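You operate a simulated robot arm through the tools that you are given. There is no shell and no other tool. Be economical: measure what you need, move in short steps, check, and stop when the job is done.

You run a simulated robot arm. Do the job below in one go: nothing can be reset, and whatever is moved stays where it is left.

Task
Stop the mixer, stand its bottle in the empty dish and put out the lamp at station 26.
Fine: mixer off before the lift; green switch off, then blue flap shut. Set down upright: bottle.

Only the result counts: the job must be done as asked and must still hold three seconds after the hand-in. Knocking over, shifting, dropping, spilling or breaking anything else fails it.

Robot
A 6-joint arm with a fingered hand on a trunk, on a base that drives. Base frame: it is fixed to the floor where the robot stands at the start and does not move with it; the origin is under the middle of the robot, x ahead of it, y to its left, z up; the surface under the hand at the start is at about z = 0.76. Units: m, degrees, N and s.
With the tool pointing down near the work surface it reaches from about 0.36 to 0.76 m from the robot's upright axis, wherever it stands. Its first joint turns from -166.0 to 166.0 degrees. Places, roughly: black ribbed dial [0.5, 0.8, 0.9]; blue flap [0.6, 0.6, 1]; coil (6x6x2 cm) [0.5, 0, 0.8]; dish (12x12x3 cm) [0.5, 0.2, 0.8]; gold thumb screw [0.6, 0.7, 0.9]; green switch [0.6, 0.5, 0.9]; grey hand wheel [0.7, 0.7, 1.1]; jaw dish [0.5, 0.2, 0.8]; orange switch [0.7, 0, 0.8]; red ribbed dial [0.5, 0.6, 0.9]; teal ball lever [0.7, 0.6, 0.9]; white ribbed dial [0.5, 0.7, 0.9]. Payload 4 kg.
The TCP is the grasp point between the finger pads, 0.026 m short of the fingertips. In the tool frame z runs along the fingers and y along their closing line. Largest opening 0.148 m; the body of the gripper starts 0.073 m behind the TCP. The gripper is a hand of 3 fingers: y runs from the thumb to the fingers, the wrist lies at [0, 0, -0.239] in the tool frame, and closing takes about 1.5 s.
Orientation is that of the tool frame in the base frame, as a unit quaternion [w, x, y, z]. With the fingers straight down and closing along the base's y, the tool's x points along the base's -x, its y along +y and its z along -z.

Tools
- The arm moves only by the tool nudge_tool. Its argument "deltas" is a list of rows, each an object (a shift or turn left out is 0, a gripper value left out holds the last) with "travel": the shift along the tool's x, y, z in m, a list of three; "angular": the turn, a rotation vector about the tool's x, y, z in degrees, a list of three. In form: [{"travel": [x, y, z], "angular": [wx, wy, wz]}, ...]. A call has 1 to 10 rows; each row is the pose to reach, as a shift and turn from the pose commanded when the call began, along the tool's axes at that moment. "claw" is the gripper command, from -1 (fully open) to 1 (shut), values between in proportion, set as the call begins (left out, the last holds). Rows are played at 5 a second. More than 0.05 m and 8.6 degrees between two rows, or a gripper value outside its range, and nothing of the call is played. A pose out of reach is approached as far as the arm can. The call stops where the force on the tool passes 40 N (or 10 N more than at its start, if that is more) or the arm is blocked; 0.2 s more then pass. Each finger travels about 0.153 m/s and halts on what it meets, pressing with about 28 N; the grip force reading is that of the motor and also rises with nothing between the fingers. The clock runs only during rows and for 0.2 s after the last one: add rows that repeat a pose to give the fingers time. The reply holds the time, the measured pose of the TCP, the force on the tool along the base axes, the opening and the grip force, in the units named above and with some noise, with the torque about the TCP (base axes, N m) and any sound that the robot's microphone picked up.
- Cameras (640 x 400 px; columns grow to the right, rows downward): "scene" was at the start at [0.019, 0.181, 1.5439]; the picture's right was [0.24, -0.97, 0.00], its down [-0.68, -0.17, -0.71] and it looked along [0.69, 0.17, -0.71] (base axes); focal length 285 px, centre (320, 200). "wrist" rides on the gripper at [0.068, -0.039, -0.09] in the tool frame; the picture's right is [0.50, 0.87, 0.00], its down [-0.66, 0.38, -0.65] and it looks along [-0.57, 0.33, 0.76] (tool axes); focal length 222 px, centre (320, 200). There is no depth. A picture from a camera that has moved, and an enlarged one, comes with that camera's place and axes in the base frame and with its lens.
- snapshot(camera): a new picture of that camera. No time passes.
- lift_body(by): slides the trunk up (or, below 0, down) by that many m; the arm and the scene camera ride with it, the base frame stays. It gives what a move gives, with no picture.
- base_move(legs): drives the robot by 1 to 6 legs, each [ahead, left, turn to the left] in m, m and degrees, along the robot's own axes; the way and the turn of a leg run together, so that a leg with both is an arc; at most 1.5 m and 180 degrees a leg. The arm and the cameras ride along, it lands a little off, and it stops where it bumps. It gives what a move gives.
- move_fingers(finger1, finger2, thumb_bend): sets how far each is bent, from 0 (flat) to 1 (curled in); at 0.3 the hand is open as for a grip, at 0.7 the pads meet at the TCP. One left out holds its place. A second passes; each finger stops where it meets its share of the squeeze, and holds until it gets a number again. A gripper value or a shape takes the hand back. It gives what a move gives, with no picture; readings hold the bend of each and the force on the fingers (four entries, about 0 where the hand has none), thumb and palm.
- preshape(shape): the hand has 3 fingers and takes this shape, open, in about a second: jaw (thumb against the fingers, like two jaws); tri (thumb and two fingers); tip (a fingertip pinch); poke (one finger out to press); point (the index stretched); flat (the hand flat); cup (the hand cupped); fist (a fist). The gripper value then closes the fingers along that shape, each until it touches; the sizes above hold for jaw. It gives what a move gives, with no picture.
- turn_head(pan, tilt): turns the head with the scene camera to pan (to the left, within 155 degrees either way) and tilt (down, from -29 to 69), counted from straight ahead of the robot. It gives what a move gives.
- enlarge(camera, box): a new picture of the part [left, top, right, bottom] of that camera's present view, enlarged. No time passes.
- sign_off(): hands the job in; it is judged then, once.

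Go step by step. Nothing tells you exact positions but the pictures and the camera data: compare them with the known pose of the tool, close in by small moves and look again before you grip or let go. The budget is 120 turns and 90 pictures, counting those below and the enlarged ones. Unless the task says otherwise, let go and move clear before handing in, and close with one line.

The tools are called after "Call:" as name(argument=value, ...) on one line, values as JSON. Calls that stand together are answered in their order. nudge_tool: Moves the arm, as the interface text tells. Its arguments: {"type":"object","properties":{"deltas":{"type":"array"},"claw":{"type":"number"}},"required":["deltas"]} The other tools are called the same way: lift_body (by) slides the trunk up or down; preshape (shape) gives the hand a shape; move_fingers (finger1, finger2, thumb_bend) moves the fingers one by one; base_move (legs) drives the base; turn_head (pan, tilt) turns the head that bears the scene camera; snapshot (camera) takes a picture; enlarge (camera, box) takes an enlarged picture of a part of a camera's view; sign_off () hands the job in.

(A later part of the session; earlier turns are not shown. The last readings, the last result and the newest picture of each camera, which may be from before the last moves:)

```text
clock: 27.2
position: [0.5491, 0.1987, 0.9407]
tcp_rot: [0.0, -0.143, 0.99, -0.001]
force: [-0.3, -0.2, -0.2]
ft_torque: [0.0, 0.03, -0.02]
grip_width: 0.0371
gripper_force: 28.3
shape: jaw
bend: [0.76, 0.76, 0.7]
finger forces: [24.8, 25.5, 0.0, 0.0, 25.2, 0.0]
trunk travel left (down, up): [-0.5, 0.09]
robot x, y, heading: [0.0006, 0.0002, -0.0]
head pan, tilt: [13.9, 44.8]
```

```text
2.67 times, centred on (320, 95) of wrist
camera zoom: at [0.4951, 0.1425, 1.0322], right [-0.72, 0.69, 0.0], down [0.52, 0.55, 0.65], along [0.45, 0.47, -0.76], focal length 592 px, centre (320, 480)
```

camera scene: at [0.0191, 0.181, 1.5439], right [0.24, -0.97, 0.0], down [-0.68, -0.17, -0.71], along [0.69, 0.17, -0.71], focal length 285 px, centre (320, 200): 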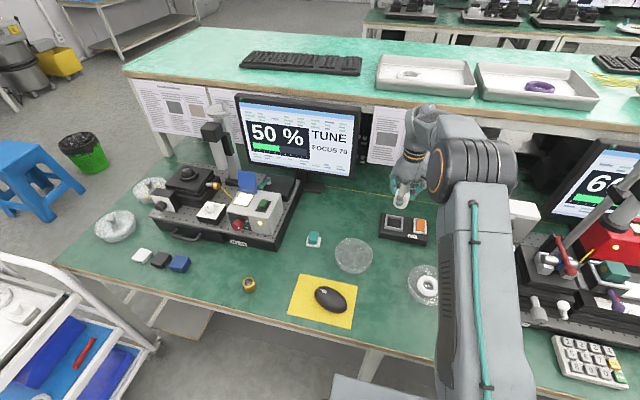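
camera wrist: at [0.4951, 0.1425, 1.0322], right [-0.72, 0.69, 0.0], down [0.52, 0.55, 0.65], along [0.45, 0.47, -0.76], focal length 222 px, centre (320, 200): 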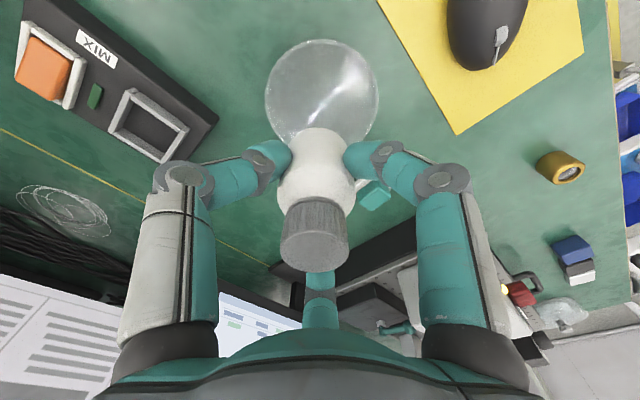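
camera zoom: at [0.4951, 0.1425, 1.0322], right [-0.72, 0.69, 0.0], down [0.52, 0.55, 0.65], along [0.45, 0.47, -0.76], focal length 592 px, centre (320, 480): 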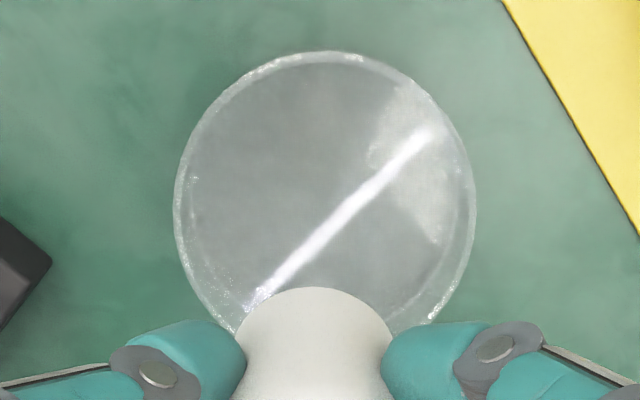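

The dish centre comes out at about (0.545, 0.198), within 5 mm of the bottle. I lower to just above the dish floor.

Call:
nudge_tool(deltas=[{"travel": [0.002, 0, 0.03]}, {"travel": [0.003, 0, 0.06]}, {"travel": [0.003, 0, 0.085]}, {"travel": [0.003, 0, 0.102]}, {"travel": [0.003, 0, 0.112]}, {"travel": [0.003, 0, 0.116]}])

Call:
enlarge(camera="scene", box=[310, 210, 400, 280])

Call:
enlarge(camera="wrist", box=[200, 60, 440, 230])

```text
clock: 28.6
position: [0.5447, 0.1993, 0.8261]
tcp_rot: [0.0, -0.143, 0.99, -0.001]
force: [-0.3, 0.5, -0.6]
ft_torque: [0.0, 0.04, 0.0]
grip_width: 0.0375
gripper_force: 28.3
shape: jaw
bend: [0.76, 0.76, 0.7]
finger forces: [24.8, 25.7, 0.0, 0.0, 25.2, 0.0]
trunk travel left (down, up): [-0.5, 0.09]
robot x, y, heading: [-0.0001, 0.0011, -0.1]
head pan, tilt: [13.9, 44.8]
```

```text
5.71 times, centred on (355, 245) of scene
camera zoom: at [0.0191, 0.1811, 1.5439], right [0.24, -0.97, 0.0], down [-0.68, -0.17, -0.71], along [0.69, 0.17, -0.71], focal length 1627 px, centre (120, -57)
```

zoom: 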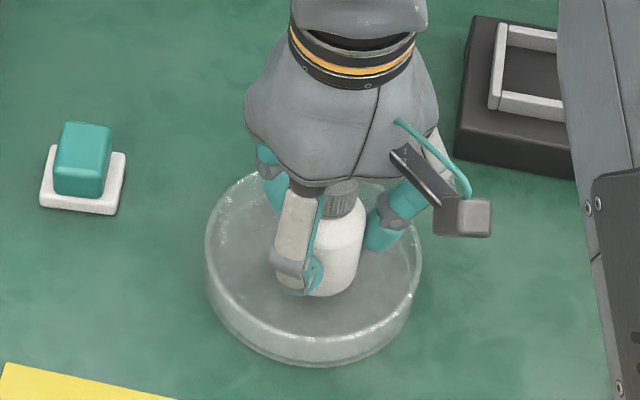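

```text
2.35 times, centred on (320, 145) of wrist
camera zoom: at [0.4916, 0.1414, 0.9165], right [-0.72, 0.69, 0.0], down [0.52, 0.55, 0.65], along [0.45, 0.47, -0.76], focal length 523 px, centre (320, 329)
```

zoom: 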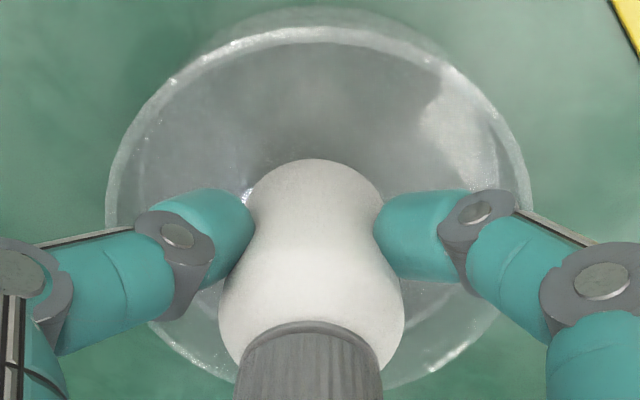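

The bottle is centred in the dish and still just above its floor. I lower in 2 mm steps watching the force.

Call:
nudge_tool(deltas=[{"travel": [0, 0, 0.002]}, {"travel": [0, 0, 0.004]}, {"travel": [0, 0, 0.006]}])

```text
clock: 29.4
position: [0.5458, 0.1971, 0.8197]
tcp_rot: [0.0, -0.142, 0.99, -0.001]
force: [0.1, 0.4, -1.0]
ft_torque: [-0.02, -0.01, -0.01]
grip_width: 0.0374
gripper_force: 27.7
shape: jaw
bend: [0.76, 0.76, 0.7]
finger forces: [24.8, 25.6, 0.1, 0.0, 25.3, 0.1]
trunk travel left (down, up): [-0.5, 0.09]
robot x, y, heading: [0.0007, 0.0007, 0.2]
head pan, tilt: [13.9, 44.8]
```

No contact yet at 0.8197. I continue with 1.5 mm steps.

Call:
nudge_tool(deltas=[{"travel": [0, 0, 0.0015]}, {"travel": [0, 0, 0.003]}, {"travel": [0, 0, 0.0045]}])

Call:
enlarge(camera="scene", box=[310, 210, 400, 280])

```text
clock: 30.2
position: [0.5448, 0.197, 0.8145]
tcp_rot: [0.001, -0.142, 0.99, -0.001]
force: [-0.3, 0.2, 4.3]
ft_torque: [-0.04, -0.04, -0.01]
grip_width: 0.0372
gripper_force: 28.0
shape: jaw
bend: [0.76, 0.76, 0.7]
finger forces: [25.3, 26.1, 0.0, 0.1, 25.6, 0.1]
trunk travel left (down, up): [-0.5, 0.09]
robot x, y, heading: [-0.003, 0.0003, -0.1]
head pan, tilt: [13.9, 44.8]
```

```text
5.71 times, centred on (355, 245) of scene
camera zoom: at [0.0188, 0.181, 1.544], right [0.24, -0.97, 0.0], down [-0.68, -0.17, -0.71], along [0.69, 0.17, -0.71], focal length 1627 px, centre (120, -57)
```

zoom: 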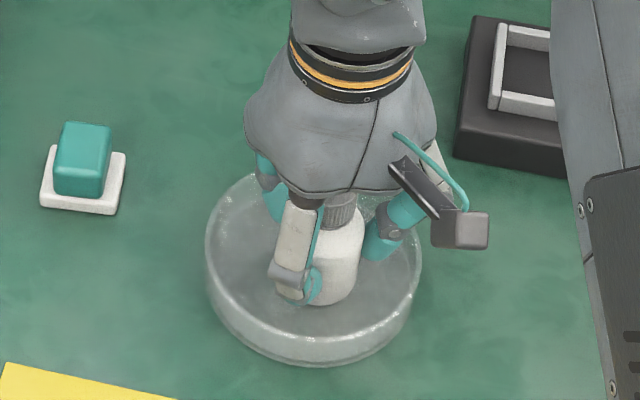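

Contact with the dish floor (4 N). I open slowly by a small amount, staying inside the dish's rim.

Call:
nudge_tool(deltas=[{"travel": [0, 0, 0]}, {"travel": [0, 0, 0]}], claw=0.4)

Call:
nudge_tool(deltas=[{"travel": [0, 0, 0]}, {"travel": [0, 0, 0]}], claw=0.1)

Call:
enlarge(camera="scene", box=[310, 210, 400, 280])

Call:
enlarge(camera="wrist", box=[200, 60, 440, 230])

```text
clock: 30.8
position: [0.5452, 0.1977, 0.8146]
tcp_rot: [0.0, -0.142, 0.99, -0.002]
force: [-0.6, -0.3, -0.3]
ft_torque: [0.03, -0.02, -0.01]
grip_width: 0.0445
gripper_force: 0.0
shape: jaw
bend: [0.77, 0.77, 0.7]
finger forces: [0.0, 0.4, 0.0, 0.0, 0.2, 0.1]
trunk travel left (down, up): [-0.5, 0.09]
robot x, y, heading: [0.0006, -0.0009, 0.5]
head pan, tilt: [13.9, 44.8]
```

```text
clock: 31.4
position: [0.5456, 0.1976, 0.8137]
tcp_rot: [0.001, -0.142, 0.99, -0.002]
force: [0.0, -0.5, -0.7]
ft_torque: [0.03, -0.02, 0.0]
grip_width: 0.0664
gripper_force: 0.1
shape: jaw
bend: [0.39, 0.39, 0.7]
finger forces: [0.1, 0.1, 0.0, 0.1, 0.0, 0.1]
trunk travel left (down, up): [-0.5, 0.09]
robot x, y, heading: [-0.0002, 0.0058, -0.1]
head pan, tilt: [13.9, 44.8]
```

```text
5.71 times, centred on (355, 245) of scene
camera zoom: at [0.019, 0.181, 1.5439], right [0.24, -0.97, 0.0], down [-0.68, -0.17, -0.71], along [0.69, 0.17, -0.71], focal length 1627 px, centre (120, -57)
```

zoom: 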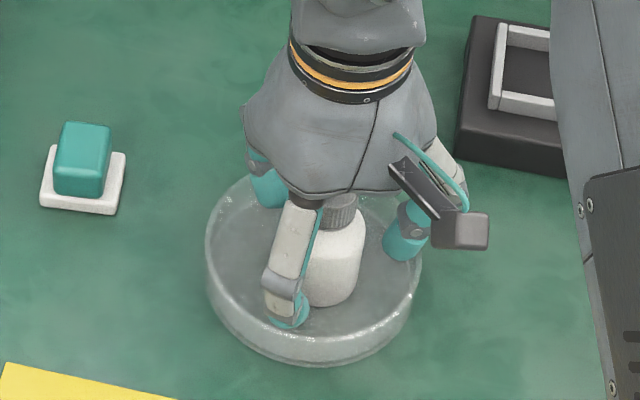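

```text
2.35 times, centred on (320, 145) of wrist
camera zoom: at [0.4919, 0.1408, 0.9059], right [-0.72, 0.69, 0.0], down [0.52, 0.55, 0.65], along [0.45, 0.47, -0.76], focal length 523 px, centre (320, 329)
```

zoom: 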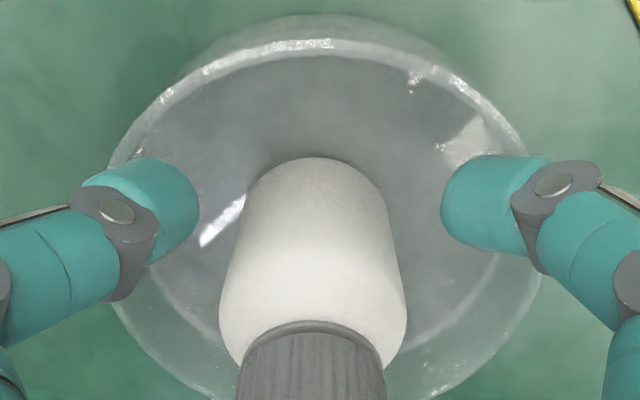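

The bottle stands free, upright in the dish. I lift straight up clear of it.

Call:
nudge_tool(deltas=[{"travel": [0, 0, -0.015]}, {"travel": [0, 0, -0.04]}, {"travel": [0, 0, -0.075]}, {"travel": [0, 0, -0.115]}, {"travel": [0, 0, -0.155]}, {"travel": [0, 0, -0.195]}, {"travel": [0, 0, -0.235]}])

Call:
snapshot(camera="scene")

Call:
enlarge(camera="scene", box=[220, 160, 300, 250])

Call:
snapshot(camera="wrist")

```text
clock: 33.0
position: [0.5447, 0.1968, 1.0504]
tcp_rot: [0.0, -0.143, 0.99, -0.001]
force: [0.4, -0.1, 0.6]
ft_torque: [-0.01, 0.03, -0.03]
grip_width: 0.0663
gripper_force: 0.0
shape: jaw
bend: [0.39, 0.39, 0.7]
finger forces: [0.1, 0.1, 0.1, 0.0, 0.0, 0.0]
trunk travel left (down, up): [-0.5, 0.09]
robot x, y, heading: [-0.0002, 0.0001, 0.0]
head pan, tilt: [13.9, 44.8]
```

```text
46 pictures are left
camera scene: at [0.0189, 0.181, 1.5438], right [0.24, -0.97, 0.0], down [-0.68, -0.17, -0.71], along [0.69, 0.17, -0.71], focal length 285 px, centre (320, 200)
```

scene: 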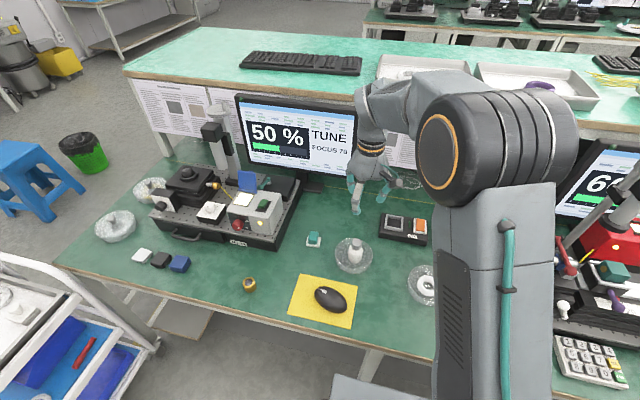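

```text
4.44 times, centred on (260, 205) of scene
camera zoom: at [0.0189, 0.181, 1.5438], right [0.24, -0.97, 0.0], down [-0.68, -0.17, -0.71], along [0.69, 0.17, -0.71], focal length 1266 px, centre (587, 178)
```

zoom: 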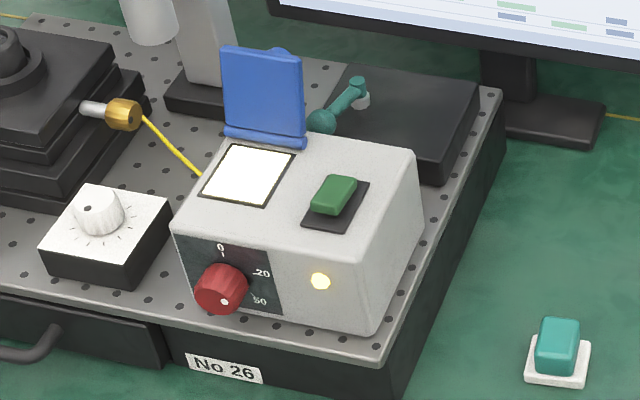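

```text
44 pictures are left
camera wrist: at [0.4913, 0.1412, 1.1411], right [-0.72, 0.69, 0.0], down [0.52, 0.55, 0.65], along [0.45, 0.47, -0.76], focal length 222 px, centre (320, 200)
```

wrist: 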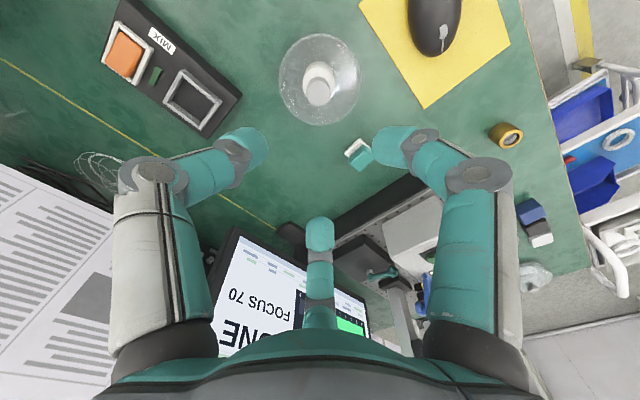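

The bottle stands in the dish. The switch and flap at station 26 are at the limit of reach, so I check the floor space on the left before driving the base that way.

Call:
turn_head(pan=70, tilt=55)

Call:
snapshot(camera="scene")

```text
clock: 34.2
position: [0.5449, 0.1973, 1.0484]
tcp_rot: [0.0, -0.143, 0.99, -0.001]
force: [-0.4, 0.5, 0.9]
ft_torque: [-0.03, -0.01, 0.03]
grip_width: 0.0663
gripper_force: 0.2
shape: jaw
bend: [0.39, 0.39, 0.7]
finger forces: [0.1, 0.0, 0.0, 0.1, 0.0, 0.0]
trunk travel left (down, up): [-0.5, 0.09]
robot x, y, heading: [0.0036, -0.0046, 0.2]
head pan, tilt: [70.0, 55.0]
```

```text
43 pictures are left
camera scene: at [-0.0353, 0.2292, 1.5302], right [0.94, -0.34, 0.0], down [-0.28, -0.77, -0.57], along [0.2, 0.54, -0.82], focal length 285 px, centre (320, 200)
```

scene: 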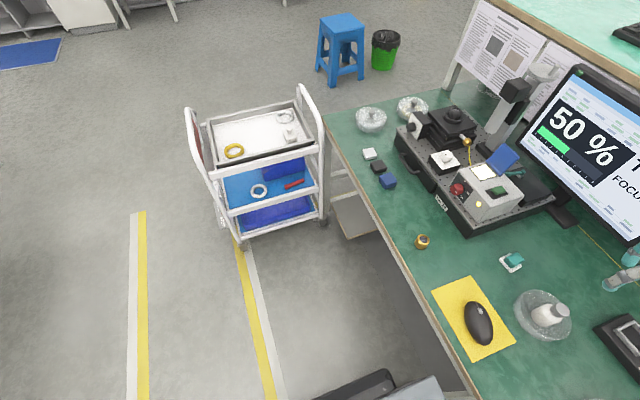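

The cart is about 1.07 m to the left, so a 0.3 m sidestep is safe. I close the hand, raise it, drive left and aim the head at station 26.

Call:
nudge_tool(deltas=[{"travel": [0, 0, -0.03]}, {"travel": [0, 0, -0.06]}, {"travel": [0, 0, -0.06]}, {"travel": [0, 0, -0.06]}], claw=1)

Call:
base_move(legs=[[0, 0.3, 0]])

Call:
turn_head(pan=18, tilt=45)

Call:
snapshot(camera="scene")

Call:
snapshot(camera="wrist")

```text
clock: 35.2
position: [0.5461, 0.1985, 1.111]
tcp_rot: [0.001, -0.142, 0.99, -0.002]
force: [-0.2, -0.1, -0.3]
ft_torque: [-0.02, 0.03, 0.01]
grip_width: 0.0
gripper_force: 28.1
shape: jaw
bend: [0.7, 0.7, 0.7]
finger forces: [0.0, 0.0, 0.1, 0.0, 0.0, 0.0]
trunk travel left (down, up): [-0.5, 0.09]
robot x, y, heading: [0.0014, -0.0003, 0.0]
head pan, tilt: [70.0, 55.0]
```

```text
clock: 37.3
position: [0.5454, 0.4999, 1.108]
tcp_rot: [0.0, -0.143, 0.99, -0.002]
force: [0.4, 0.5, 0.0]
ft_torque: [0.01, -0.01, -0.02]
grip_width: 0.0
gripper_force: 27.9
shape: jaw
bend: [0.7, 0.7, 0.7]
finger forces: [0.1, 0.0, 0.0, 0.0, 0.0, 0.1]
trunk travel left (down, up): [-0.5, 0.09]
robot x, y, heading: [0.0027, 0.3029, 0.2]
head pan, tilt: [70.0, 55.0]
```

```text
clock: 38.5
position: [0.5454, 0.5012, 1.109]
tcp_rot: [0.0, -0.142, 0.99, -0.002]
force: [0.5, -0.3, 0.5]
ft_torque: [0.0, 0.0, -0.01]
grip_width: 0.0002
gripper_force: 27.4
shape: jaw
bend: [0.7, 0.7, 0.7]
finger forces: [0.1, 0.1, 0.0, 0.1, 0.1, 0.1]
trunk travel left (down, up): [-0.5, 0.09]
robot x, y, heading: [-0.003, 0.3031, 0.2]
head pan, tilt: [18.0, 45.0]
```

```text
42 pictures are left
camera scene: at [0.0167, 0.4883, 1.5436], right [0.31, -0.95, 0.0], down [-0.67, -0.22, -0.71], along [0.67, 0.22, -0.71], focal length 285 px, centre (320, 200)
```

scene: 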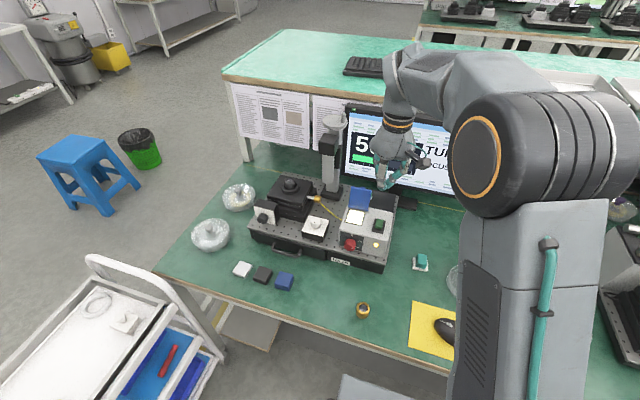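

```text
41 pictures are left
camera wrist: at [0.491, 0.4434, 1.2008], right [-0.72, 0.69, 0.0], down [0.52, 0.55, 0.65], along [0.45, 0.47, -0.76], focal length 222 px, centre (320, 200)
```

wrist: 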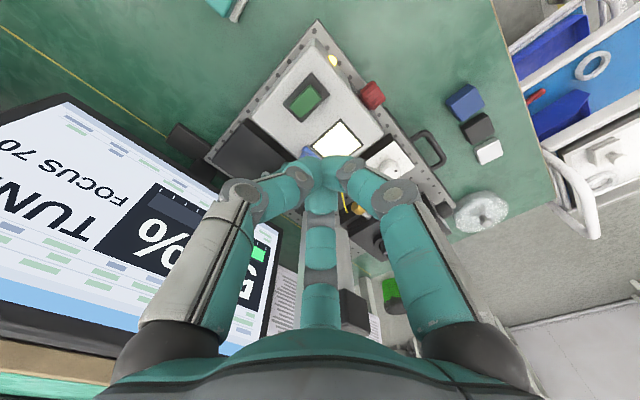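

The robot stands at y = 0.30 now and station 26 is in good view. I enlarge both views for measuring the switch and flap.

Call:
enlarge(camera="scene", box=[330, 180, 410, 260])

Call:
enlarge(camera="wrist", box=[250, 30, 410, 170])

```text
5.00 times, centred on (370, 220) of scene
camera zoom: at [0.0167, 0.4883, 1.5436], right [0.31, -0.95, 0.0], down [-0.67, -0.22, -0.71], along [0.67, 0.22, -0.71], focal length 1424 px, centre (70, 100)
```

zoom: 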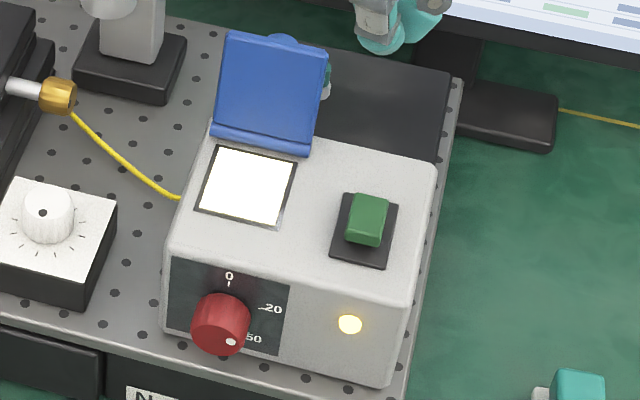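

```text
2.86 times, centred on (330, 100) of wrist
camera zoom: at [0.491, 0.4434, 1.2008], right [-0.72, 0.69, 0.0], down [0.52, 0.55, 0.65], along [0.45, 0.47, -0.76], focal length 635 px, centre (291, 486)
```

zoom: 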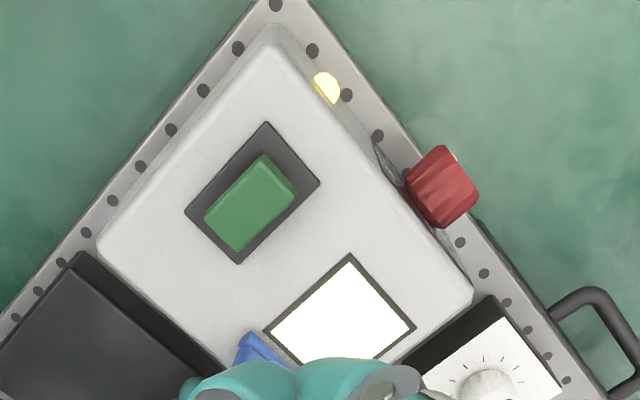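

The green rocker's raised near end comes out at (0.541, 0.490, 0.938). I tilt the hand again and hover above it.

Call:
nudge_tool(deltas=[{"travel": [0, -0.006, 0], "angular": [0, -7, 0]}, {"travel": [0, -0.012, 0.02], "angular": [0, -14, 0]}, {"travel": [-0.001, -0.0165, 0.045], "angular": [0, -20.1, 0]}, {"travel": [-0.001, -0.0165, 0.075], "angular": [0, -20.1, 0]}, {"travel": [-0.001, -0.0165, 0.1], "angular": [0, -20.1, 0]}, {"travel": [-0.001, -0.0165, 0.1], "angular": [0, -20.1, 0]}])

Call:
enlarge(camera="scene", box=[330, 180, 410, 260])

Call:
enlarge(camera="wrist", box=[220, 30, 420, 200])

```text
clock: 39.9
position: [0.5505, 0.4831, 1.0079]
tcp_rot: [0.173, -0.141, 0.974, 0.024]
force: [0.3, -0.2, -0.5]
ft_torque: [0.02, -0.02, 0.0]
grip_width: 0.0
gripper_force: 27.9
shape: jaw
bend: [0.7, 0.7, 0.7]
finger forces: [0.1, 0.1, 0.1, 0.0, 0.0, 0.0]
trunk travel left (down, up): [-0.5, 0.09]
robot x, y, heading: [-0.0015, 0.3017, 0.1]
head pan, tilt: [18.0, 45.0]
```

```text
5.00 times, centred on (370, 220) of scene
camera zoom: at [0.0168, 0.4883, 1.5436], right [0.31, -0.95, 0.0], down [-0.67, -0.22, -0.71], along [0.67, 0.22, -0.71], focal length 1424 px, centre (70, 100)
```

zoom: 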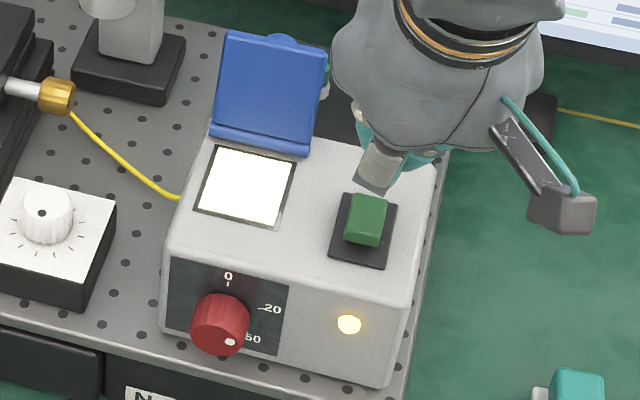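

```text
2.35 times, centred on (320, 115) of wrist
camera zoom: at [0.4715, 0.4198, 1.0715], right [-0.7, 0.7, -0.17], down [0.27, 0.48, 0.84], along [0.67, 0.54, -0.52], focal length 523 px, centre (320, 400)
```

zoom: 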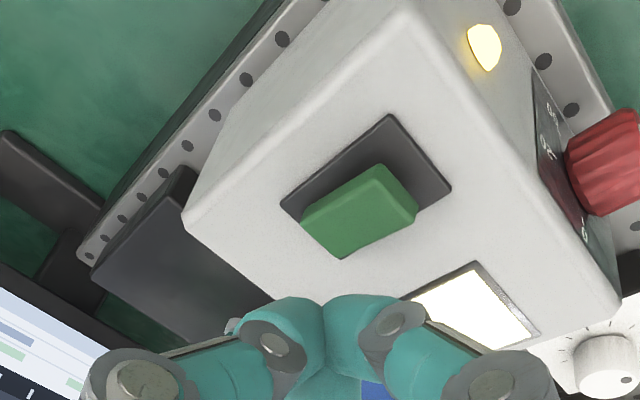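

The near end is indeed the raised one. I descend onto it in small steps.

Call:
nudge_tool(deltas=[{"travel": [0.0069, 0, 0.0188]}, {"travel": [0.012, 0, 0.0329]}, {"travel": [0.0138, 0, 0.0376]}, {"travel": [0.0151, 0, 0.0414]}, {"travel": [0.0162, 0, 0.0442]}, {"travel": [0.0172, 0, 0.047]}])

Call:
enlarge(camera="scene", box=[330, 180, 410, 260])

```text
clock: 41.3
position: [0.5498, 0.4832, 0.9615]
tcp_rot: [0.176, -0.141, 0.974, 0.024]
force: [-8.1, -0.4, 22.4]
ft_torque: [-0.02, 0.08, -0.02]
grip_width: 0.0
gripper_force: 28.2
shape: jaw
bend: [0.7, 0.7, 0.7]
finger forces: [63.4, 0.0, 0.0, 0.1, 0.0, 0.1]
trunk travel left (down, up): [-0.5, 0.09]
robot x, y, heading: [0.0008, 0.3002, -0.2]
head pan, tilt: [18.0, 45.0]
```

```text
5.00 times, centred on (370, 220) of scene
camera zoom: at [0.0139, 0.4875, 1.5442], right [0.31, -0.95, 0.0], down [-0.67, -0.22, -0.71], along [0.67, 0.22, -0.71], focal length 1424 px, centre (70, 100)
```

zoom: 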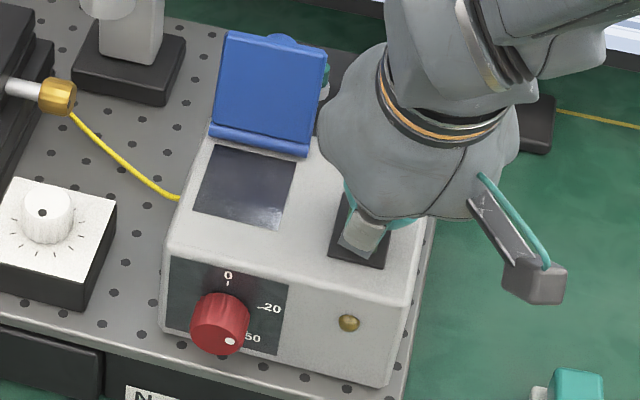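

The lamp went dark, both the window and the indicator. I retreat upward and check it stays off.

Call:
nudge_tool(deltas=[{"travel": [-0.0103, 0, -0.028]}, {"travel": [-0.0241, 0, -0.0658]}, {"travel": [-0.0378, 0, -0.1034]}, {"travel": [-0.0516, 0, -0.141]}])

Call:
enlarge(camera="scene", box=[330, 170, 410, 250])

Call:
snapshot(camera="wrist")

```text
clock: 42.3
position: [0.55, 0.4856, 1.11]
tcp_rot: [0.173, -0.141, 0.975, 0.023]
force: [0.8, 0.6, -0.6]
ft_torque: [0.0, 0.06, 0.01]
grip_width: 0.0002
gripper_force: 28.0
shape: jaw
bend: [0.7, 0.7, 0.7]
finger forces: [0.0, 0.1, 0.0, 0.0, 0.0, 0.0]
trunk travel left (down, up): [-0.5, 0.09]
robot x, y, heading: [0.0007, 0.3007, 0.5]
head pan, tilt: [18.0, 45.0]
```

```text
5.00 times, centred on (370, 210) of scene
camera zoom: at [0.0166, 0.4882, 1.5436], right [0.31, -0.95, 0.0], down [-0.67, -0.22, -0.71], along [0.67, 0.22, -0.71], focal length 1424 px, centre (70, 150)
```

zoom: 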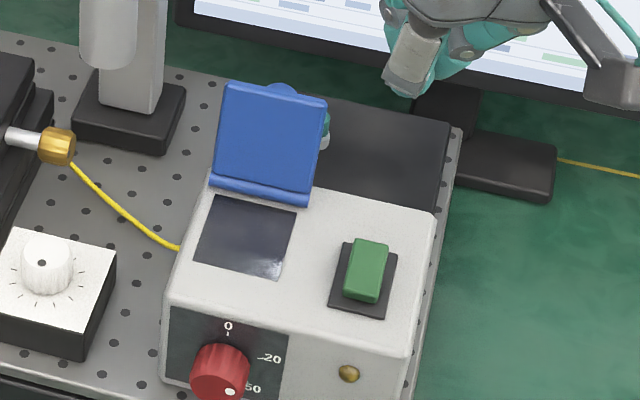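

```text
34 pictures are left
camera wrist: at [0.4711, 0.4208, 1.173], right [-0.7, 0.7, -0.17], down [0.27, 0.48, 0.84], along [0.67, 0.54, -0.52], focal length 222 px, centre (320, 200)
```

wrist: 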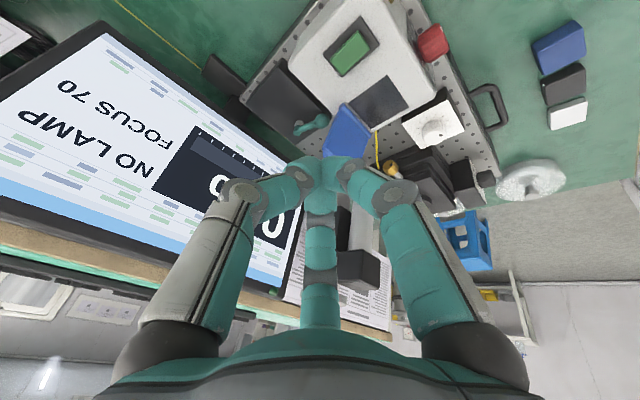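

The monitor reads "NO LAMP" and the rocker has flipped. Now I look closely at the flap and what stands behind it (teal lever, post).

Call:
enlarge(camera="wrist", box=[240, 60, 440, 200])

Call:
enlarge(camera="scene", box=[340, 150, 400, 220])

```text
2.86 times, centred on (340, 130) of wrist
camera zoom: at [0.4711, 0.4208, 1.173], right [-0.7, 0.7, -0.17], down [0.27, 0.48, 0.84], along [0.67, 0.54, -0.52], focal length 635 px, centre (263, 400)
```

zoom: 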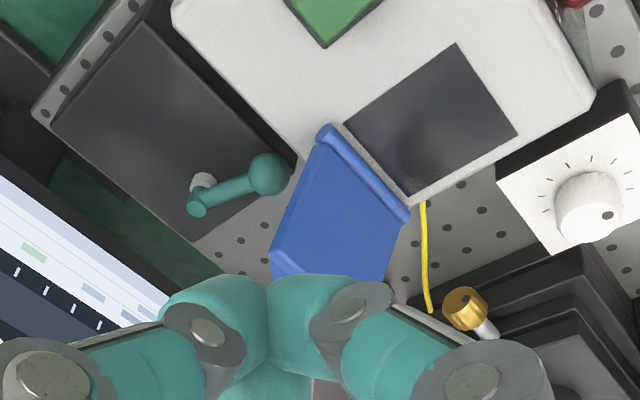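

```text
5.71 times, centred on (370, 185) of scene
camera zoom: at [0.0166, 0.4882, 1.5436], right [0.31, -0.95, 0.0], down [-0.67, -0.22, -0.71], along [0.67, 0.22, -0.71], focal length 1627 px, centre (34, 286)
```

zoom: 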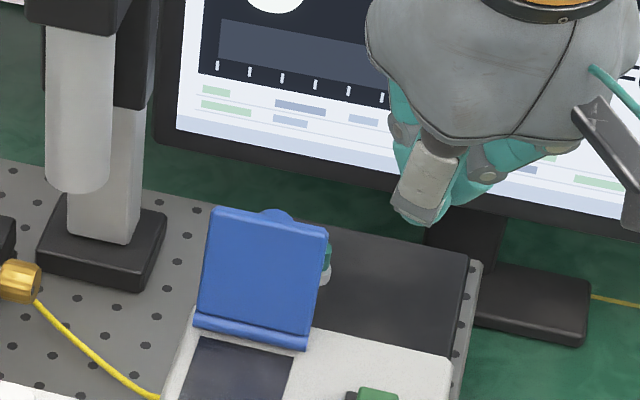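

The flap stands upright: hinge at x≈0.606 (y 0.53–0.596, z≈0.925), top near z≈1.0; the teal ball lies low behind it at (0.668, 0.551, 0.89), which I must avoid. I straighten the hand and move over behind the flap, staying high.

Call:
nudge_tool(deltas=[{"travel": [0, 0, 0], "angular": [0, 7, 0]}, {"travel": [0, 0, 0], "angular": [0, 14, 0]}, {"travel": [0, 0, 0], "angular": [0, 20.1, 0]}, {"travel": [-0.03, 0.007, 0.011], "angular": [0, 20.1, 0]}, {"travel": [-0.06, 0.014, 0.022], "angular": [0, 20.1, 0]}, {"travel": [-0.095, 0.022, 0.035], "angular": [0, 20.1, 0]}, {"travel": [-0.1279, 0.0304, 0.0468], "angular": [0, 20.1, 0]}, {"travel": [-0.1279, 0.0304, 0.0468], "angular": [0, 20.1, 0]}])

Call:
snapshot(camera="scene")

Call:
snapshot(camera="wrist")

```text
clock: 44.1
position: [0.6613, 0.5471, 1.1077]
tcp_rot: [0.0, -0.142, 0.99, -0.001]
force: [0.3, -0.3, 0.3]
ft_torque: [-0.03, 0.05, 0.03]
grip_width: 0.0
gripper_force: 28.2
shape: jaw
bend: [0.7, 0.7, 0.7]
finger forces: [0.0, 0.1, 0.0, 0.0, 0.0, 0.0]
out of reach, approached as far as the arm can: row 7, 8
trunk travel left (down, up): [-0.5, 0.09]
robot x, y, heading: [-0.0039, 0.3007, -0.2]
head pan, tilt: [18.0, 45.0]
```

```text
31 pictures are left
camera scene: at [0.0176, 0.4886, 1.5436], right [0.31, -0.95, 0.0], down [-0.67, -0.22, -0.71], along [0.67, 0.22, -0.71], focal length 285 px, centre (320, 200)
```

scene: 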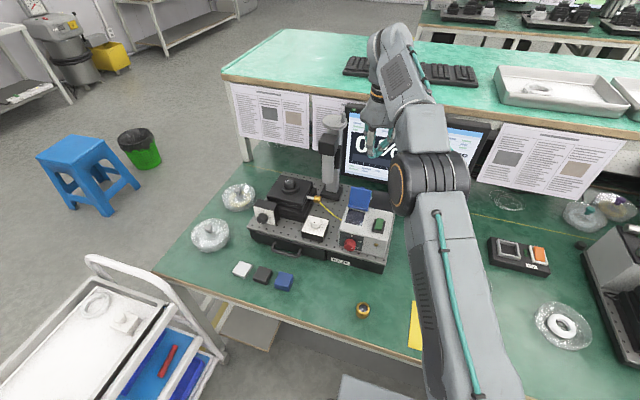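

```text
30 pictures are left
camera wrist: at [0.6081, 0.4899, 1.1999], right [-0.72, 0.69, 0.0], down [0.52, 0.55, 0.65], along [0.45, 0.47, -0.76], focal length 222 px, centre (320, 200)
```

wrist: 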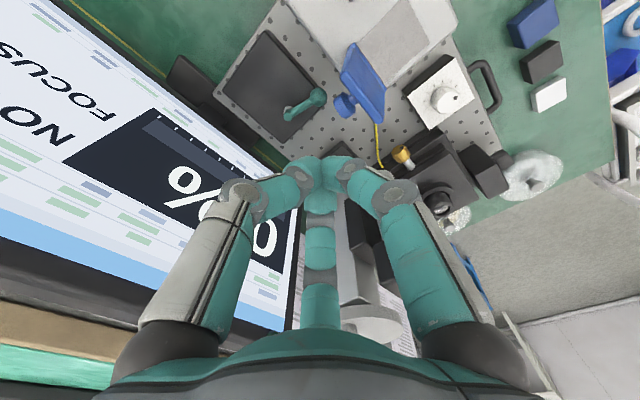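

I'm at the reach limit at this height, and the flap has a knob behind it (to x≈0.65). I lower the trunk a little, which improves reach, then extend further behind the knob.

Call:
lift_body(by=-0.06)

Call:
nudge_tool(deltas=[{"travel": [-0.006, -0.001, 0]}, {"travel": [-0.012, -0.001, 0]}, {"travel": [-0.0174, 0.0, 0]}])

Call:
enlarge(camera="wrist", box=[240, 30, 440, 200])

Call:
enlarge(camera="scene", box=[320, 120, 420, 240])

```text
clock: 45.1
position: [0.6614, 0.5467, 1.0486]
tcp_rot: [0.001, -0.142, 0.99, 0.0]
force: [-1.1, -0.5, 0.1]
ft_torque: [0.0, 0.01, 0.0]
grip_width: 0.0
gripper_force: 28.0
shape: jaw
bend: [0.7, 0.7, 0.7]
finger forces: [0.1, 0.0, 0.0, 0.0, 0.0, 0.0]
trunk travel left (down, up): [-0.44, 0.15]
robot x, y, heading: [-0.0055, 0.3016, 0.1]
head pan, tilt: [18.0, 45.0]
```

```text
clock: 45.9
position: [0.664, 0.5481, 1.0475]
tcp_rot: [0.001, -0.143, 0.99, 0.0]
force: [0.6, -0.1, 0.0]
ft_torque: [0.0, 0.01, -0.01]
grip_width: 0.0
gripper_force: 28.1
shape: jaw
bend: [0.7, 0.7, 0.7]
finger forces: [0.1, 0.0, 0.0, 0.1, 0.0, 0.0]
out of reach, approached as far as the arm can: row 1, 2, 3
trunk travel left (down, up): [-0.44, 0.15]
robot x, y, heading: [-0.0025, 0.3032, 0.0]
head pan, tilt: [18.0, 45.0]
```

```text
2.35 times, centred on (340, 115) of wrist
camera zoom: at [0.6094, 0.4917, 1.1384], right [-0.72, 0.69, 0.0], down [0.52, 0.55, 0.66], along [0.45, 0.47, -0.76], focal length 523 px, centre (273, 400)
```

zoom: 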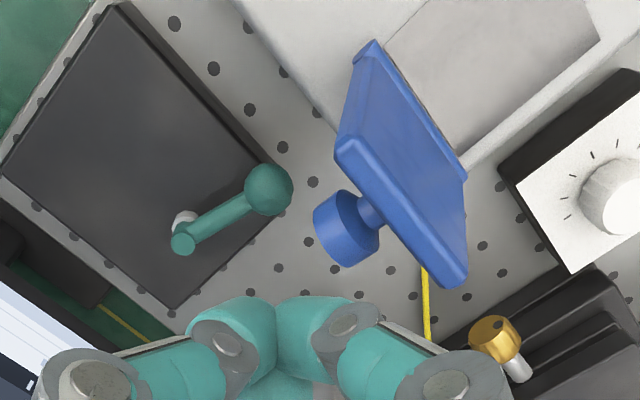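

```text
3.33 times, centred on (370, 180) of scene
camera zoom: at [0.0167, 0.4882, 1.4837], right [0.31, -0.95, 0.0], down [-0.67, -0.22, -0.71], along [0.67, 0.22, -0.71], focal length 949 px, centre (153, 267)
```

zoom: 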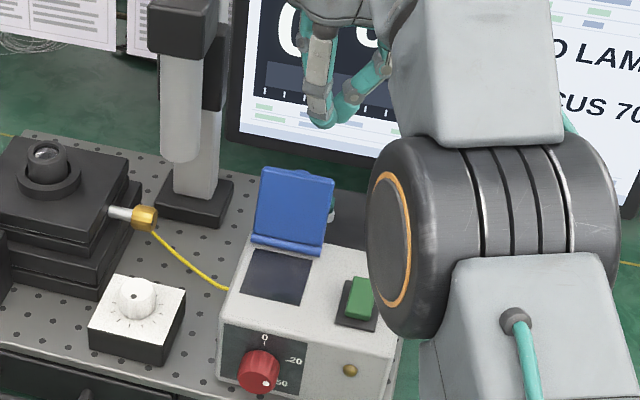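

Now I know the flap: top edge at about x 0.624, z 0.99, and its knob ends at x≈0.65, z up to ~0.975. I'll bring the tip down to z≈0.985, above the knob and just behind the top edge, then look.

Call:
nudge_tool(deltas=[{"travel": [0, 0, 0.015]}, {"travel": [0, 0, 0.028]}, {"travel": [0, 0, 0.038]}])

Call:
enlarge(camera="wrist", box=[240, 30, 440, 200])

Call:
enlarge(camera="scene", box=[330, 130, 400, 210])

```text
clock: 46.7
position: [0.6727, 0.5514, 1.0107]
tcp_rot: [0.0, -0.143, 0.99, -0.002]
force: [-0.9, -0.2, 0.6]
ft_torque: [0.0, -0.01, 0.01]
grip_width: 0.0001
gripper_force: 28.2
shape: jaw
bend: [0.7, 0.7, 0.7]
finger forces: [0.0, 0.0, 0.0, 0.0, 0.0, 0.1]
out of reach, approached as far as the arm can: row 2, 3
trunk travel left (down, up): [-0.44, 0.15]
robot x, y, heading: [-0.0012, 0.3029, 0.1]
head pan, tilt: [18.0, 45.0]
```

```text
2.35 times, centred on (340, 115) of wrist
camera zoom: at [0.6193, 0.4952, 1.1039], right [-0.72, 0.69, 0.0], down [0.52, 0.55, 0.65], along [0.45, 0.47, -0.76], focal length 523 px, centre (273, 400)
```

zoom: 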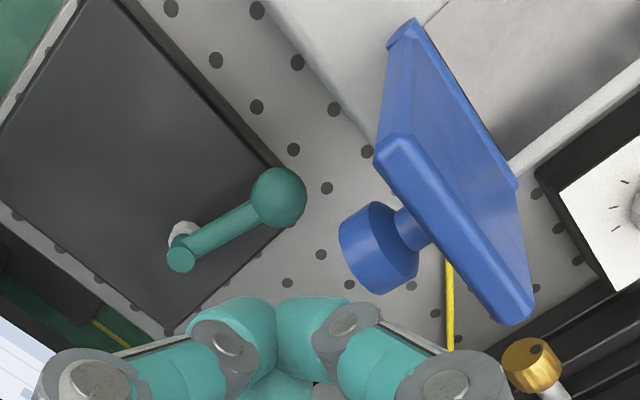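

```text
5.00 times, centred on (365, 170) of scene
camera zoom: at [0.0168, 0.4882, 1.4837], right [0.31, -0.95, 0.0], down [-0.67, -0.22, -0.71], along [0.67, 0.22, -0.71], focal length 1424 px, centre (95, 350)
```

zoom: 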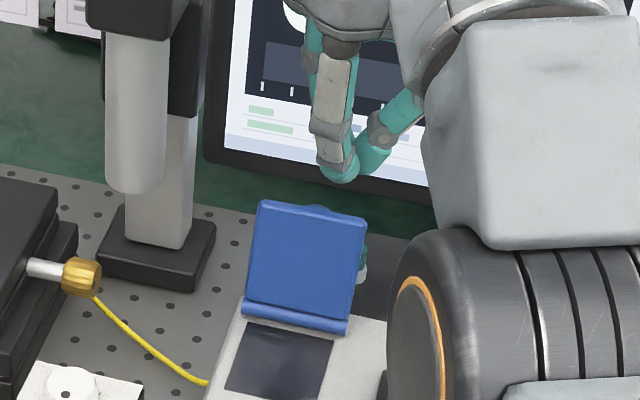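

The tip is behind the flap and clear of knob and teal ball. I lower 8 mm more and push towards the robot in small rows.

Call:
nudge_tool(deltas=[{"travel": [0, 0, 0.008]}, {"travel": [0.014, 0.004, 0.008]}, {"travel": [0.028, 0.008, 0.008]}, {"travel": [0.043, 0.0126, 0.008]}, {"travel": [0.058, 0.017, 0.008]}, {"travel": [0.072, 0.021, 0.008]}])

Call:
enlarge(camera="scene", box=[330, 130, 400, 210])

Call:
enlarge(camera="wrist", box=[240, 30, 440, 200])

```text
clock: 48.1
position: [0.6649, 0.5642, 1.0167]
tcp_rot: [-0.001, -0.143, 0.99, -0.001]
force: [0.9, -0.3, 0.2]
ft_torque: [-0.01, -0.01, 0.03]
grip_width: 0.0
gripper_force: 28.4
shape: jaw
bend: [0.7, 0.7, 0.7]
finger forces: [0.1, 0.1, 0.0, 0.1, 0.0, 0.1]
out of reach, approached as far as the arm can: row 2, 3, 4, 5, 6
trunk travel left (down, up): [-0.44, 0.15]
robot x, y, heading: [0.0007, 0.3004, -0.0]
head pan, tilt: [18.0, 45.0]
```

```text
5.00 times, centred on (365, 170) of scene
camera zoom: at [0.0169, 0.4882, 1.4836], right [0.31, -0.95, 0.0], down [-0.67, -0.22, -0.71], along [0.67, 0.22, -0.71], focal length 1424 px, centre (95, 350)
```

zoom: 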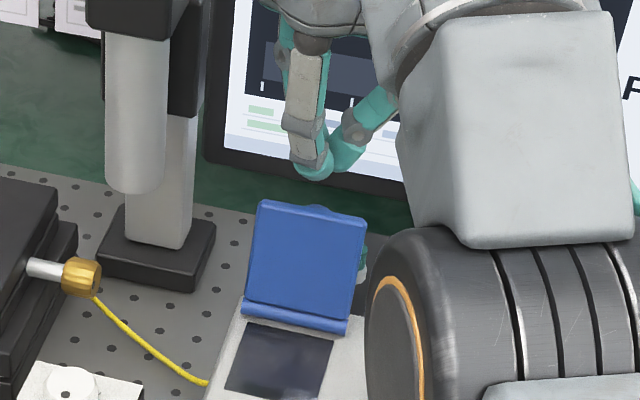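

```text
2.35 times, centred on (340, 115) of wrist
camera zoom: at [0.6119, 0.5086, 1.1081], right [-0.72, 0.69, 0.0], down [0.52, 0.55, 0.65], along [0.45, 0.47, -0.76], focal length 523 px, centre (273, 400)
```

zoom: 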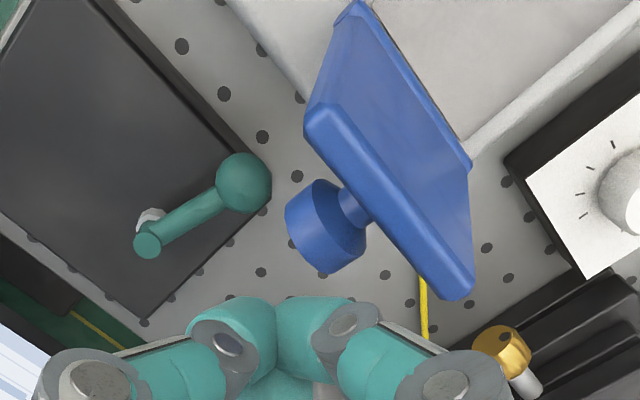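

The arm hits a limit when working this high relative to its trunk; it worked well reaching lower. So I raise the trunk to near its top and come down with the arm instead.

Call:
lift_body(by=0.14)

Call:
nudge_tool(deltas=[{"travel": [-0.005, -0.005, 0.03]}, {"travel": [-0.01, -0.01, 0.06]}, {"travel": [-0.0122, -0.0137, 0.09]}, {"travel": [-0.0122, -0.0137, 0.115]}])

```text
clock: 49.8
position: [0.666, 0.5649, 1.156]
tcp_rot: [-0.001, -0.142, 0.99, -0.001]
force: [0.2, -0.2, -0.3]
ft_torque: [-0.01, 0.03, -0.03]
grip_width: 0.0
gripper_force: 28.1
shape: jaw
bend: [0.7, 0.7, 0.7]
finger forces: [0.1, 0.0, 0.0, 0.1, 0.0, 0.0]
trunk travel left (down, up): [-0.58, 0.01]
robot x, y, heading: [-0.0005, 0.3025, 0.2]
head pan, tilt: [18.0, 45.0]
```

```text
clock: 50.8
position: [0.7011, 0.5632, 1.046]
tcp_rot: [-0.001, -0.143, 0.99, -0.001]
force: [-0.6, 0.7, 0.1]
ft_torque: [0.03, -0.03, 0.01]
grip_width: 0.0
gripper_force: 27.4
shape: jaw
bend: [0.7, 0.7, 0.7]
finger forces: [0.0, 0.1, 0.0, 0.0, 0.0, 0.0]
out of reach, approached as far as the arm can: row 1, 2, 3, 4
trunk travel left (down, up): [-0.58, 0.01]
robot x, y, heading: [0.0004, 0.3024, 0.1]
head pan, tilt: [18.0, 45.0]
```

The solver is drifting outward instead. I take a look at the arm's posture before going on.

Call:
snapshot(camera="scene")

```text
23 pictures are left
camera scene: at [0.017, 0.4883, 1.6237], right [0.31, -0.95, 0.0], down [-0.67, -0.22, -0.71], along [0.67, 0.22, -0.71], focal length 285 px, centre (320, 200)
```

scene: 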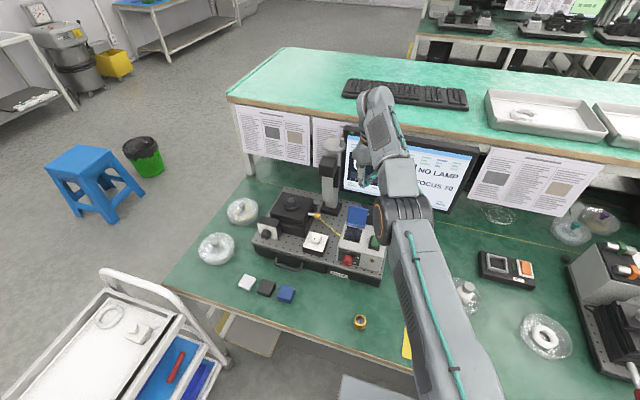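

The measured points fit a fully stretched arm (shoulder about 1.05 m high at trunk zero, reach 0.76), so it is stuck at full stretch. I command a larger pull back inward, above the flap, to bend the elbow again.

Call:
nudge_tool(deltas=[{"travel": [0.01, 0, -0.03]}, {"travel": [0.045, 0.003, -0.04]}, {"travel": [0.085, 0.005, -0.04]}, {"travel": [0.125, 0.007, -0.04]}, {"travel": [0.165, 0.009, -0.04]}, {"travel": [0.2, 0.012, -0.04]}])

```text
clock: 52.2
position: [0.6884, 0.5661, 1.0882]
tcp_rot: [-0.002, -0.143, 0.99, -0.001]
force: [0.5, 0.0, 0.6]
ft_torque: [0.03, 0.03, -0.03]
grip_width: 0.0
gripper_force: 28.2
shape: jaw
bend: [0.7, 0.7, 0.7]
finger forces: [0.0, 0.0, 0.1, 0.0, 0.1, 0.0]
out of reach, approached as far as the arm can: row 1, 2, 3, 4, 5, 6
trunk travel left (down, up): [-0.58, 0.01]
robot x, y, heading: [0.0032, 0.2982, -0.1]
head pan, tilt: [18.0, 45.0]
```

Still on the stretch sphere. A pitch change makes the elbow share the rotation, so I'll tilt the hand towards the robot while pulling in, which should bend it.

Call:
nudge_tool(deltas=[{"angular": [0, -8, 0]}, {"angular": [0, -16, 0], "travel": [0.02, 0, -0.01]}, {"angular": [0, -20, 0], "travel": [0.05, 0, -0.01]}, {"angular": [0, -20, 0], "travel": [0.09, 0, -0.01]}, {"angular": [0, -20, 0], "travel": [0.13, 0, -0.01]}])

```text
clock: 53.4
position: [0.7228, 0.5913, 1.1383]
tcp_rot: [0.116, -0.142, 0.983, 0.015]
force: [0.7, 0.3, 0.4]
ft_torque: [-0.02, 0.05, 0.02]
grip_width: 0.0002
gripper_force: 28.0
shape: jaw
bend: [0.7, 0.7, 0.7]
finger forces: [0.0, 0.0, 0.1, 0.0, 0.0, 0.0]
out of reach, approached as far as the arm can: row 1, 2, 3, 4, 5
trunk travel left (down, up): [-0.58, 0.01]
robot x, y, heading: [0.0008, 0.2991, 0.2]
head pan, tilt: [18.0, 45.0]
```

It slid outward along the limit instead. I try the opposite pitch, also moving a bit to the right to stay away from the post.

Call:
nudge_tool(deltas=[{"angular": [0, 8, 0], "travel": [0.02, -0.015, 0]}, {"angular": [0, 16, 0], "travel": [0.05, -0.03, 0]}, {"angular": [0, 24, 0], "travel": [0.08, -0.045, 0]}, {"angular": [0, 30, 0], "travel": [0.11, -0.06, 0]}])

Call:
snapshot(camera="scene")

```text
clock: 54.4
position: [0.6392, 0.503, 1.1128]
tcp_rot: [-0.143, -0.142, 0.979, -0.021]
force: [0.4, -0.3, 0.0]
ft_torque: [-0.01, -0.03, 0.01]
grip_width: 0.0
gripper_force: 28.1
shape: jaw
bend: [0.7, 0.7, 0.7]
finger forces: [0.0, 0.0, 0.1, 0.0, 0.0, 0.0]
out of reach, approached as far as the arm can: row 1, 2, 3
trunk travel left (down, up): [-0.58, 0.01]
robot x, y, heading: [-0.0031, 0.3036, 0.2]
head pan, tilt: [18.0, 45.0]
```

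```text
22 pictures are left
camera scene: at [0.0168, 0.488, 1.6237], right [0.31, -0.95, 0.0], down [-0.67, -0.22, -0.71], along [0.67, 0.22, -0.71], focal length 285 px, centre (320, 200)
```

scene: 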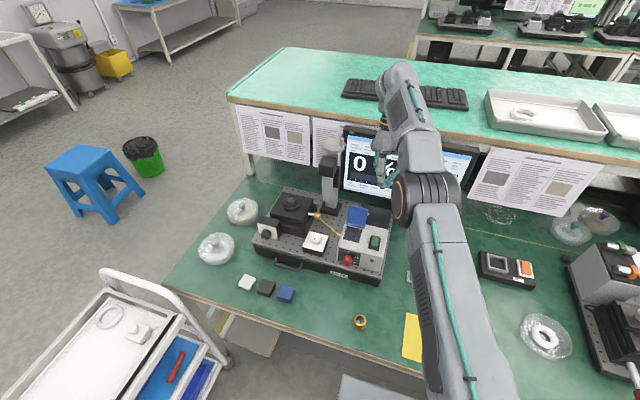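

The last row was reached. I now pull inward in this attitude, high above everything, to see whether the elbow really bends again.

Call:
nudge_tool(deltas=[{"travel": [0.03, 0, 0]}, {"travel": [0.06, 0, 0]}, {"travel": [0.09, 0, 0]}])

```text
clock: 55.2
position: [0.5564, 0.4791, 1.1373]
tcp_rot: [-0.143, -0.14, 0.979, -0.023]
force: [0.2, -0.5, -0.4]
ft_torque: [0.0, 0.01, 0.0]
grip_width: 0.0002
gripper_force: 28.2
shape: jaw
bend: [0.7, 0.7, 0.7]
finger forces: [0.0, 0.1, 0.0, 0.0, 0.0, 0.0]
trunk travel left (down, up): [-0.58, 0.01]
robot x, y, heading: [-0.0015, 0.3028, 0.1]
head pan, tilt: [18.0, 45.0]
```

The elbow bends again. I straighten the hand upright here, then go over the flap staying inside the reach sphere.

Call:
nudge_tool(deltas=[{"angular": [0, -8, 0]}, {"angular": [0, -16.6, 0]}, {"angular": [0, -16.6, 0]}])

```text
clock: 56.0
position: [0.556, 0.4798, 1.1377]
tcp_rot: [0.001, -0.143, 0.99, -0.002]
force: [-1.2, 0.6, 0.7]
ft_torque: [0.0, 0.01, 0.01]
grip_width: 0.0001
gripper_force: 27.8
shape: jaw
bend: [0.7, 0.7, 0.7]
finger forces: [0.1, 0.0, 0.0, 0.1, 0.0, 0.0]
trunk travel left (down, up): [-0.58, 0.01]
robot x, y, heading: [-0.0027, 0.3037, 0.1]
head pan, tilt: [18.0, 45.0]
```

Upright and free. Now over to behind the flap at z 1.08, inside reach.

Call:
nudge_tool(deltas=[{"travel": [-0.027, 0.0074, 0.02]}, {"travel": [-0.054, 0.0148, 0.04]}, {"travel": [-0.08, 0.0222, 0.0577]}, {"travel": [-0.107, 0.03, 0.0577]}, {"travel": [-0.1339, 0.0371, 0.0577]}, {"travel": [-0.1339, 0.0371, 0.0577]}])

```text
clock: 57.4
position: [0.6746, 0.5516, 1.0794]
tcp_rot: [0.0, -0.143, 0.99, -0.003]
force: [0.3, 0.4, 0.4]
ft_torque: [0.01, 0.01, -0.02]
grip_width: 0.0
gripper_force: 28.1
shape: jaw
bend: [0.7, 0.7, 0.7]
finger forces: [0.0, 0.0, 0.1, 0.0, 0.1, 0.0]
trunk travel left (down, up): [-0.58, 0.01]
robot x, y, heading: [-0.0042, 0.3016, 0.2]
head pan, tilt: [18.0, 45.0]
```

Reached without trouble. I lower to z≈1.000 (tip 0.974), which is above the teal ball and behind the knob, then look.

Call:
nudge_tool(deltas=[{"travel": [0, 0, 0.03]}, {"travel": [0, 0, 0.06]}, {"travel": [0, 0, 0.078]}, {"travel": [0, 0, 0.078]}])

Call:
enlarge(camera="scene", box=[320, 150, 410, 250])

```text
clock: 58.4
position: [0.675, 0.5517, 1.0021]
tcp_rot: [0.001, -0.143, 0.99, -0.002]
force: [0.1, 0.4, 0.7]
ft_torque: [-0.01, 0.01, -0.02]
grip_width: 0.0
gripper_force: 28.1
shape: jaw
bend: [0.7, 0.7, 0.7]
finger forces: [0.0, 0.1, 0.1, 0.1, 0.0, 0.0]
trunk travel left (down, up): [-0.58, 0.01]
robot x, y, heading: [0.0019, 0.301, 0.0]
head pan, tilt: [18.0, 45.0]
```

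```text
4.00 times, centred on (365, 200) of scene
camera zoom: at [0.0169, 0.4883, 1.6236], right [0.31, -0.95, 0.0], down [-0.67, -0.22, -0.71], along [0.67, 0.22, -0.71], focal length 1139 px, centre (140, 200)
```

zoom: 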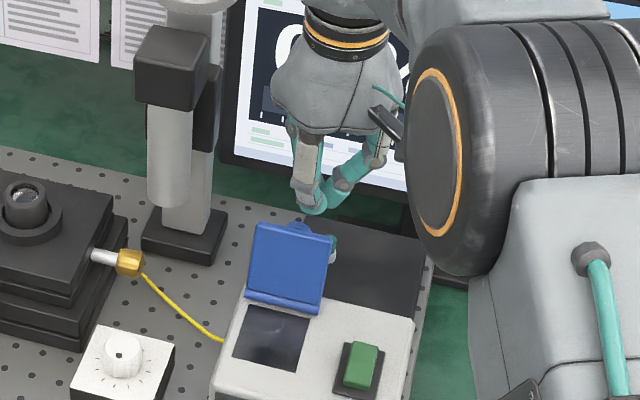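

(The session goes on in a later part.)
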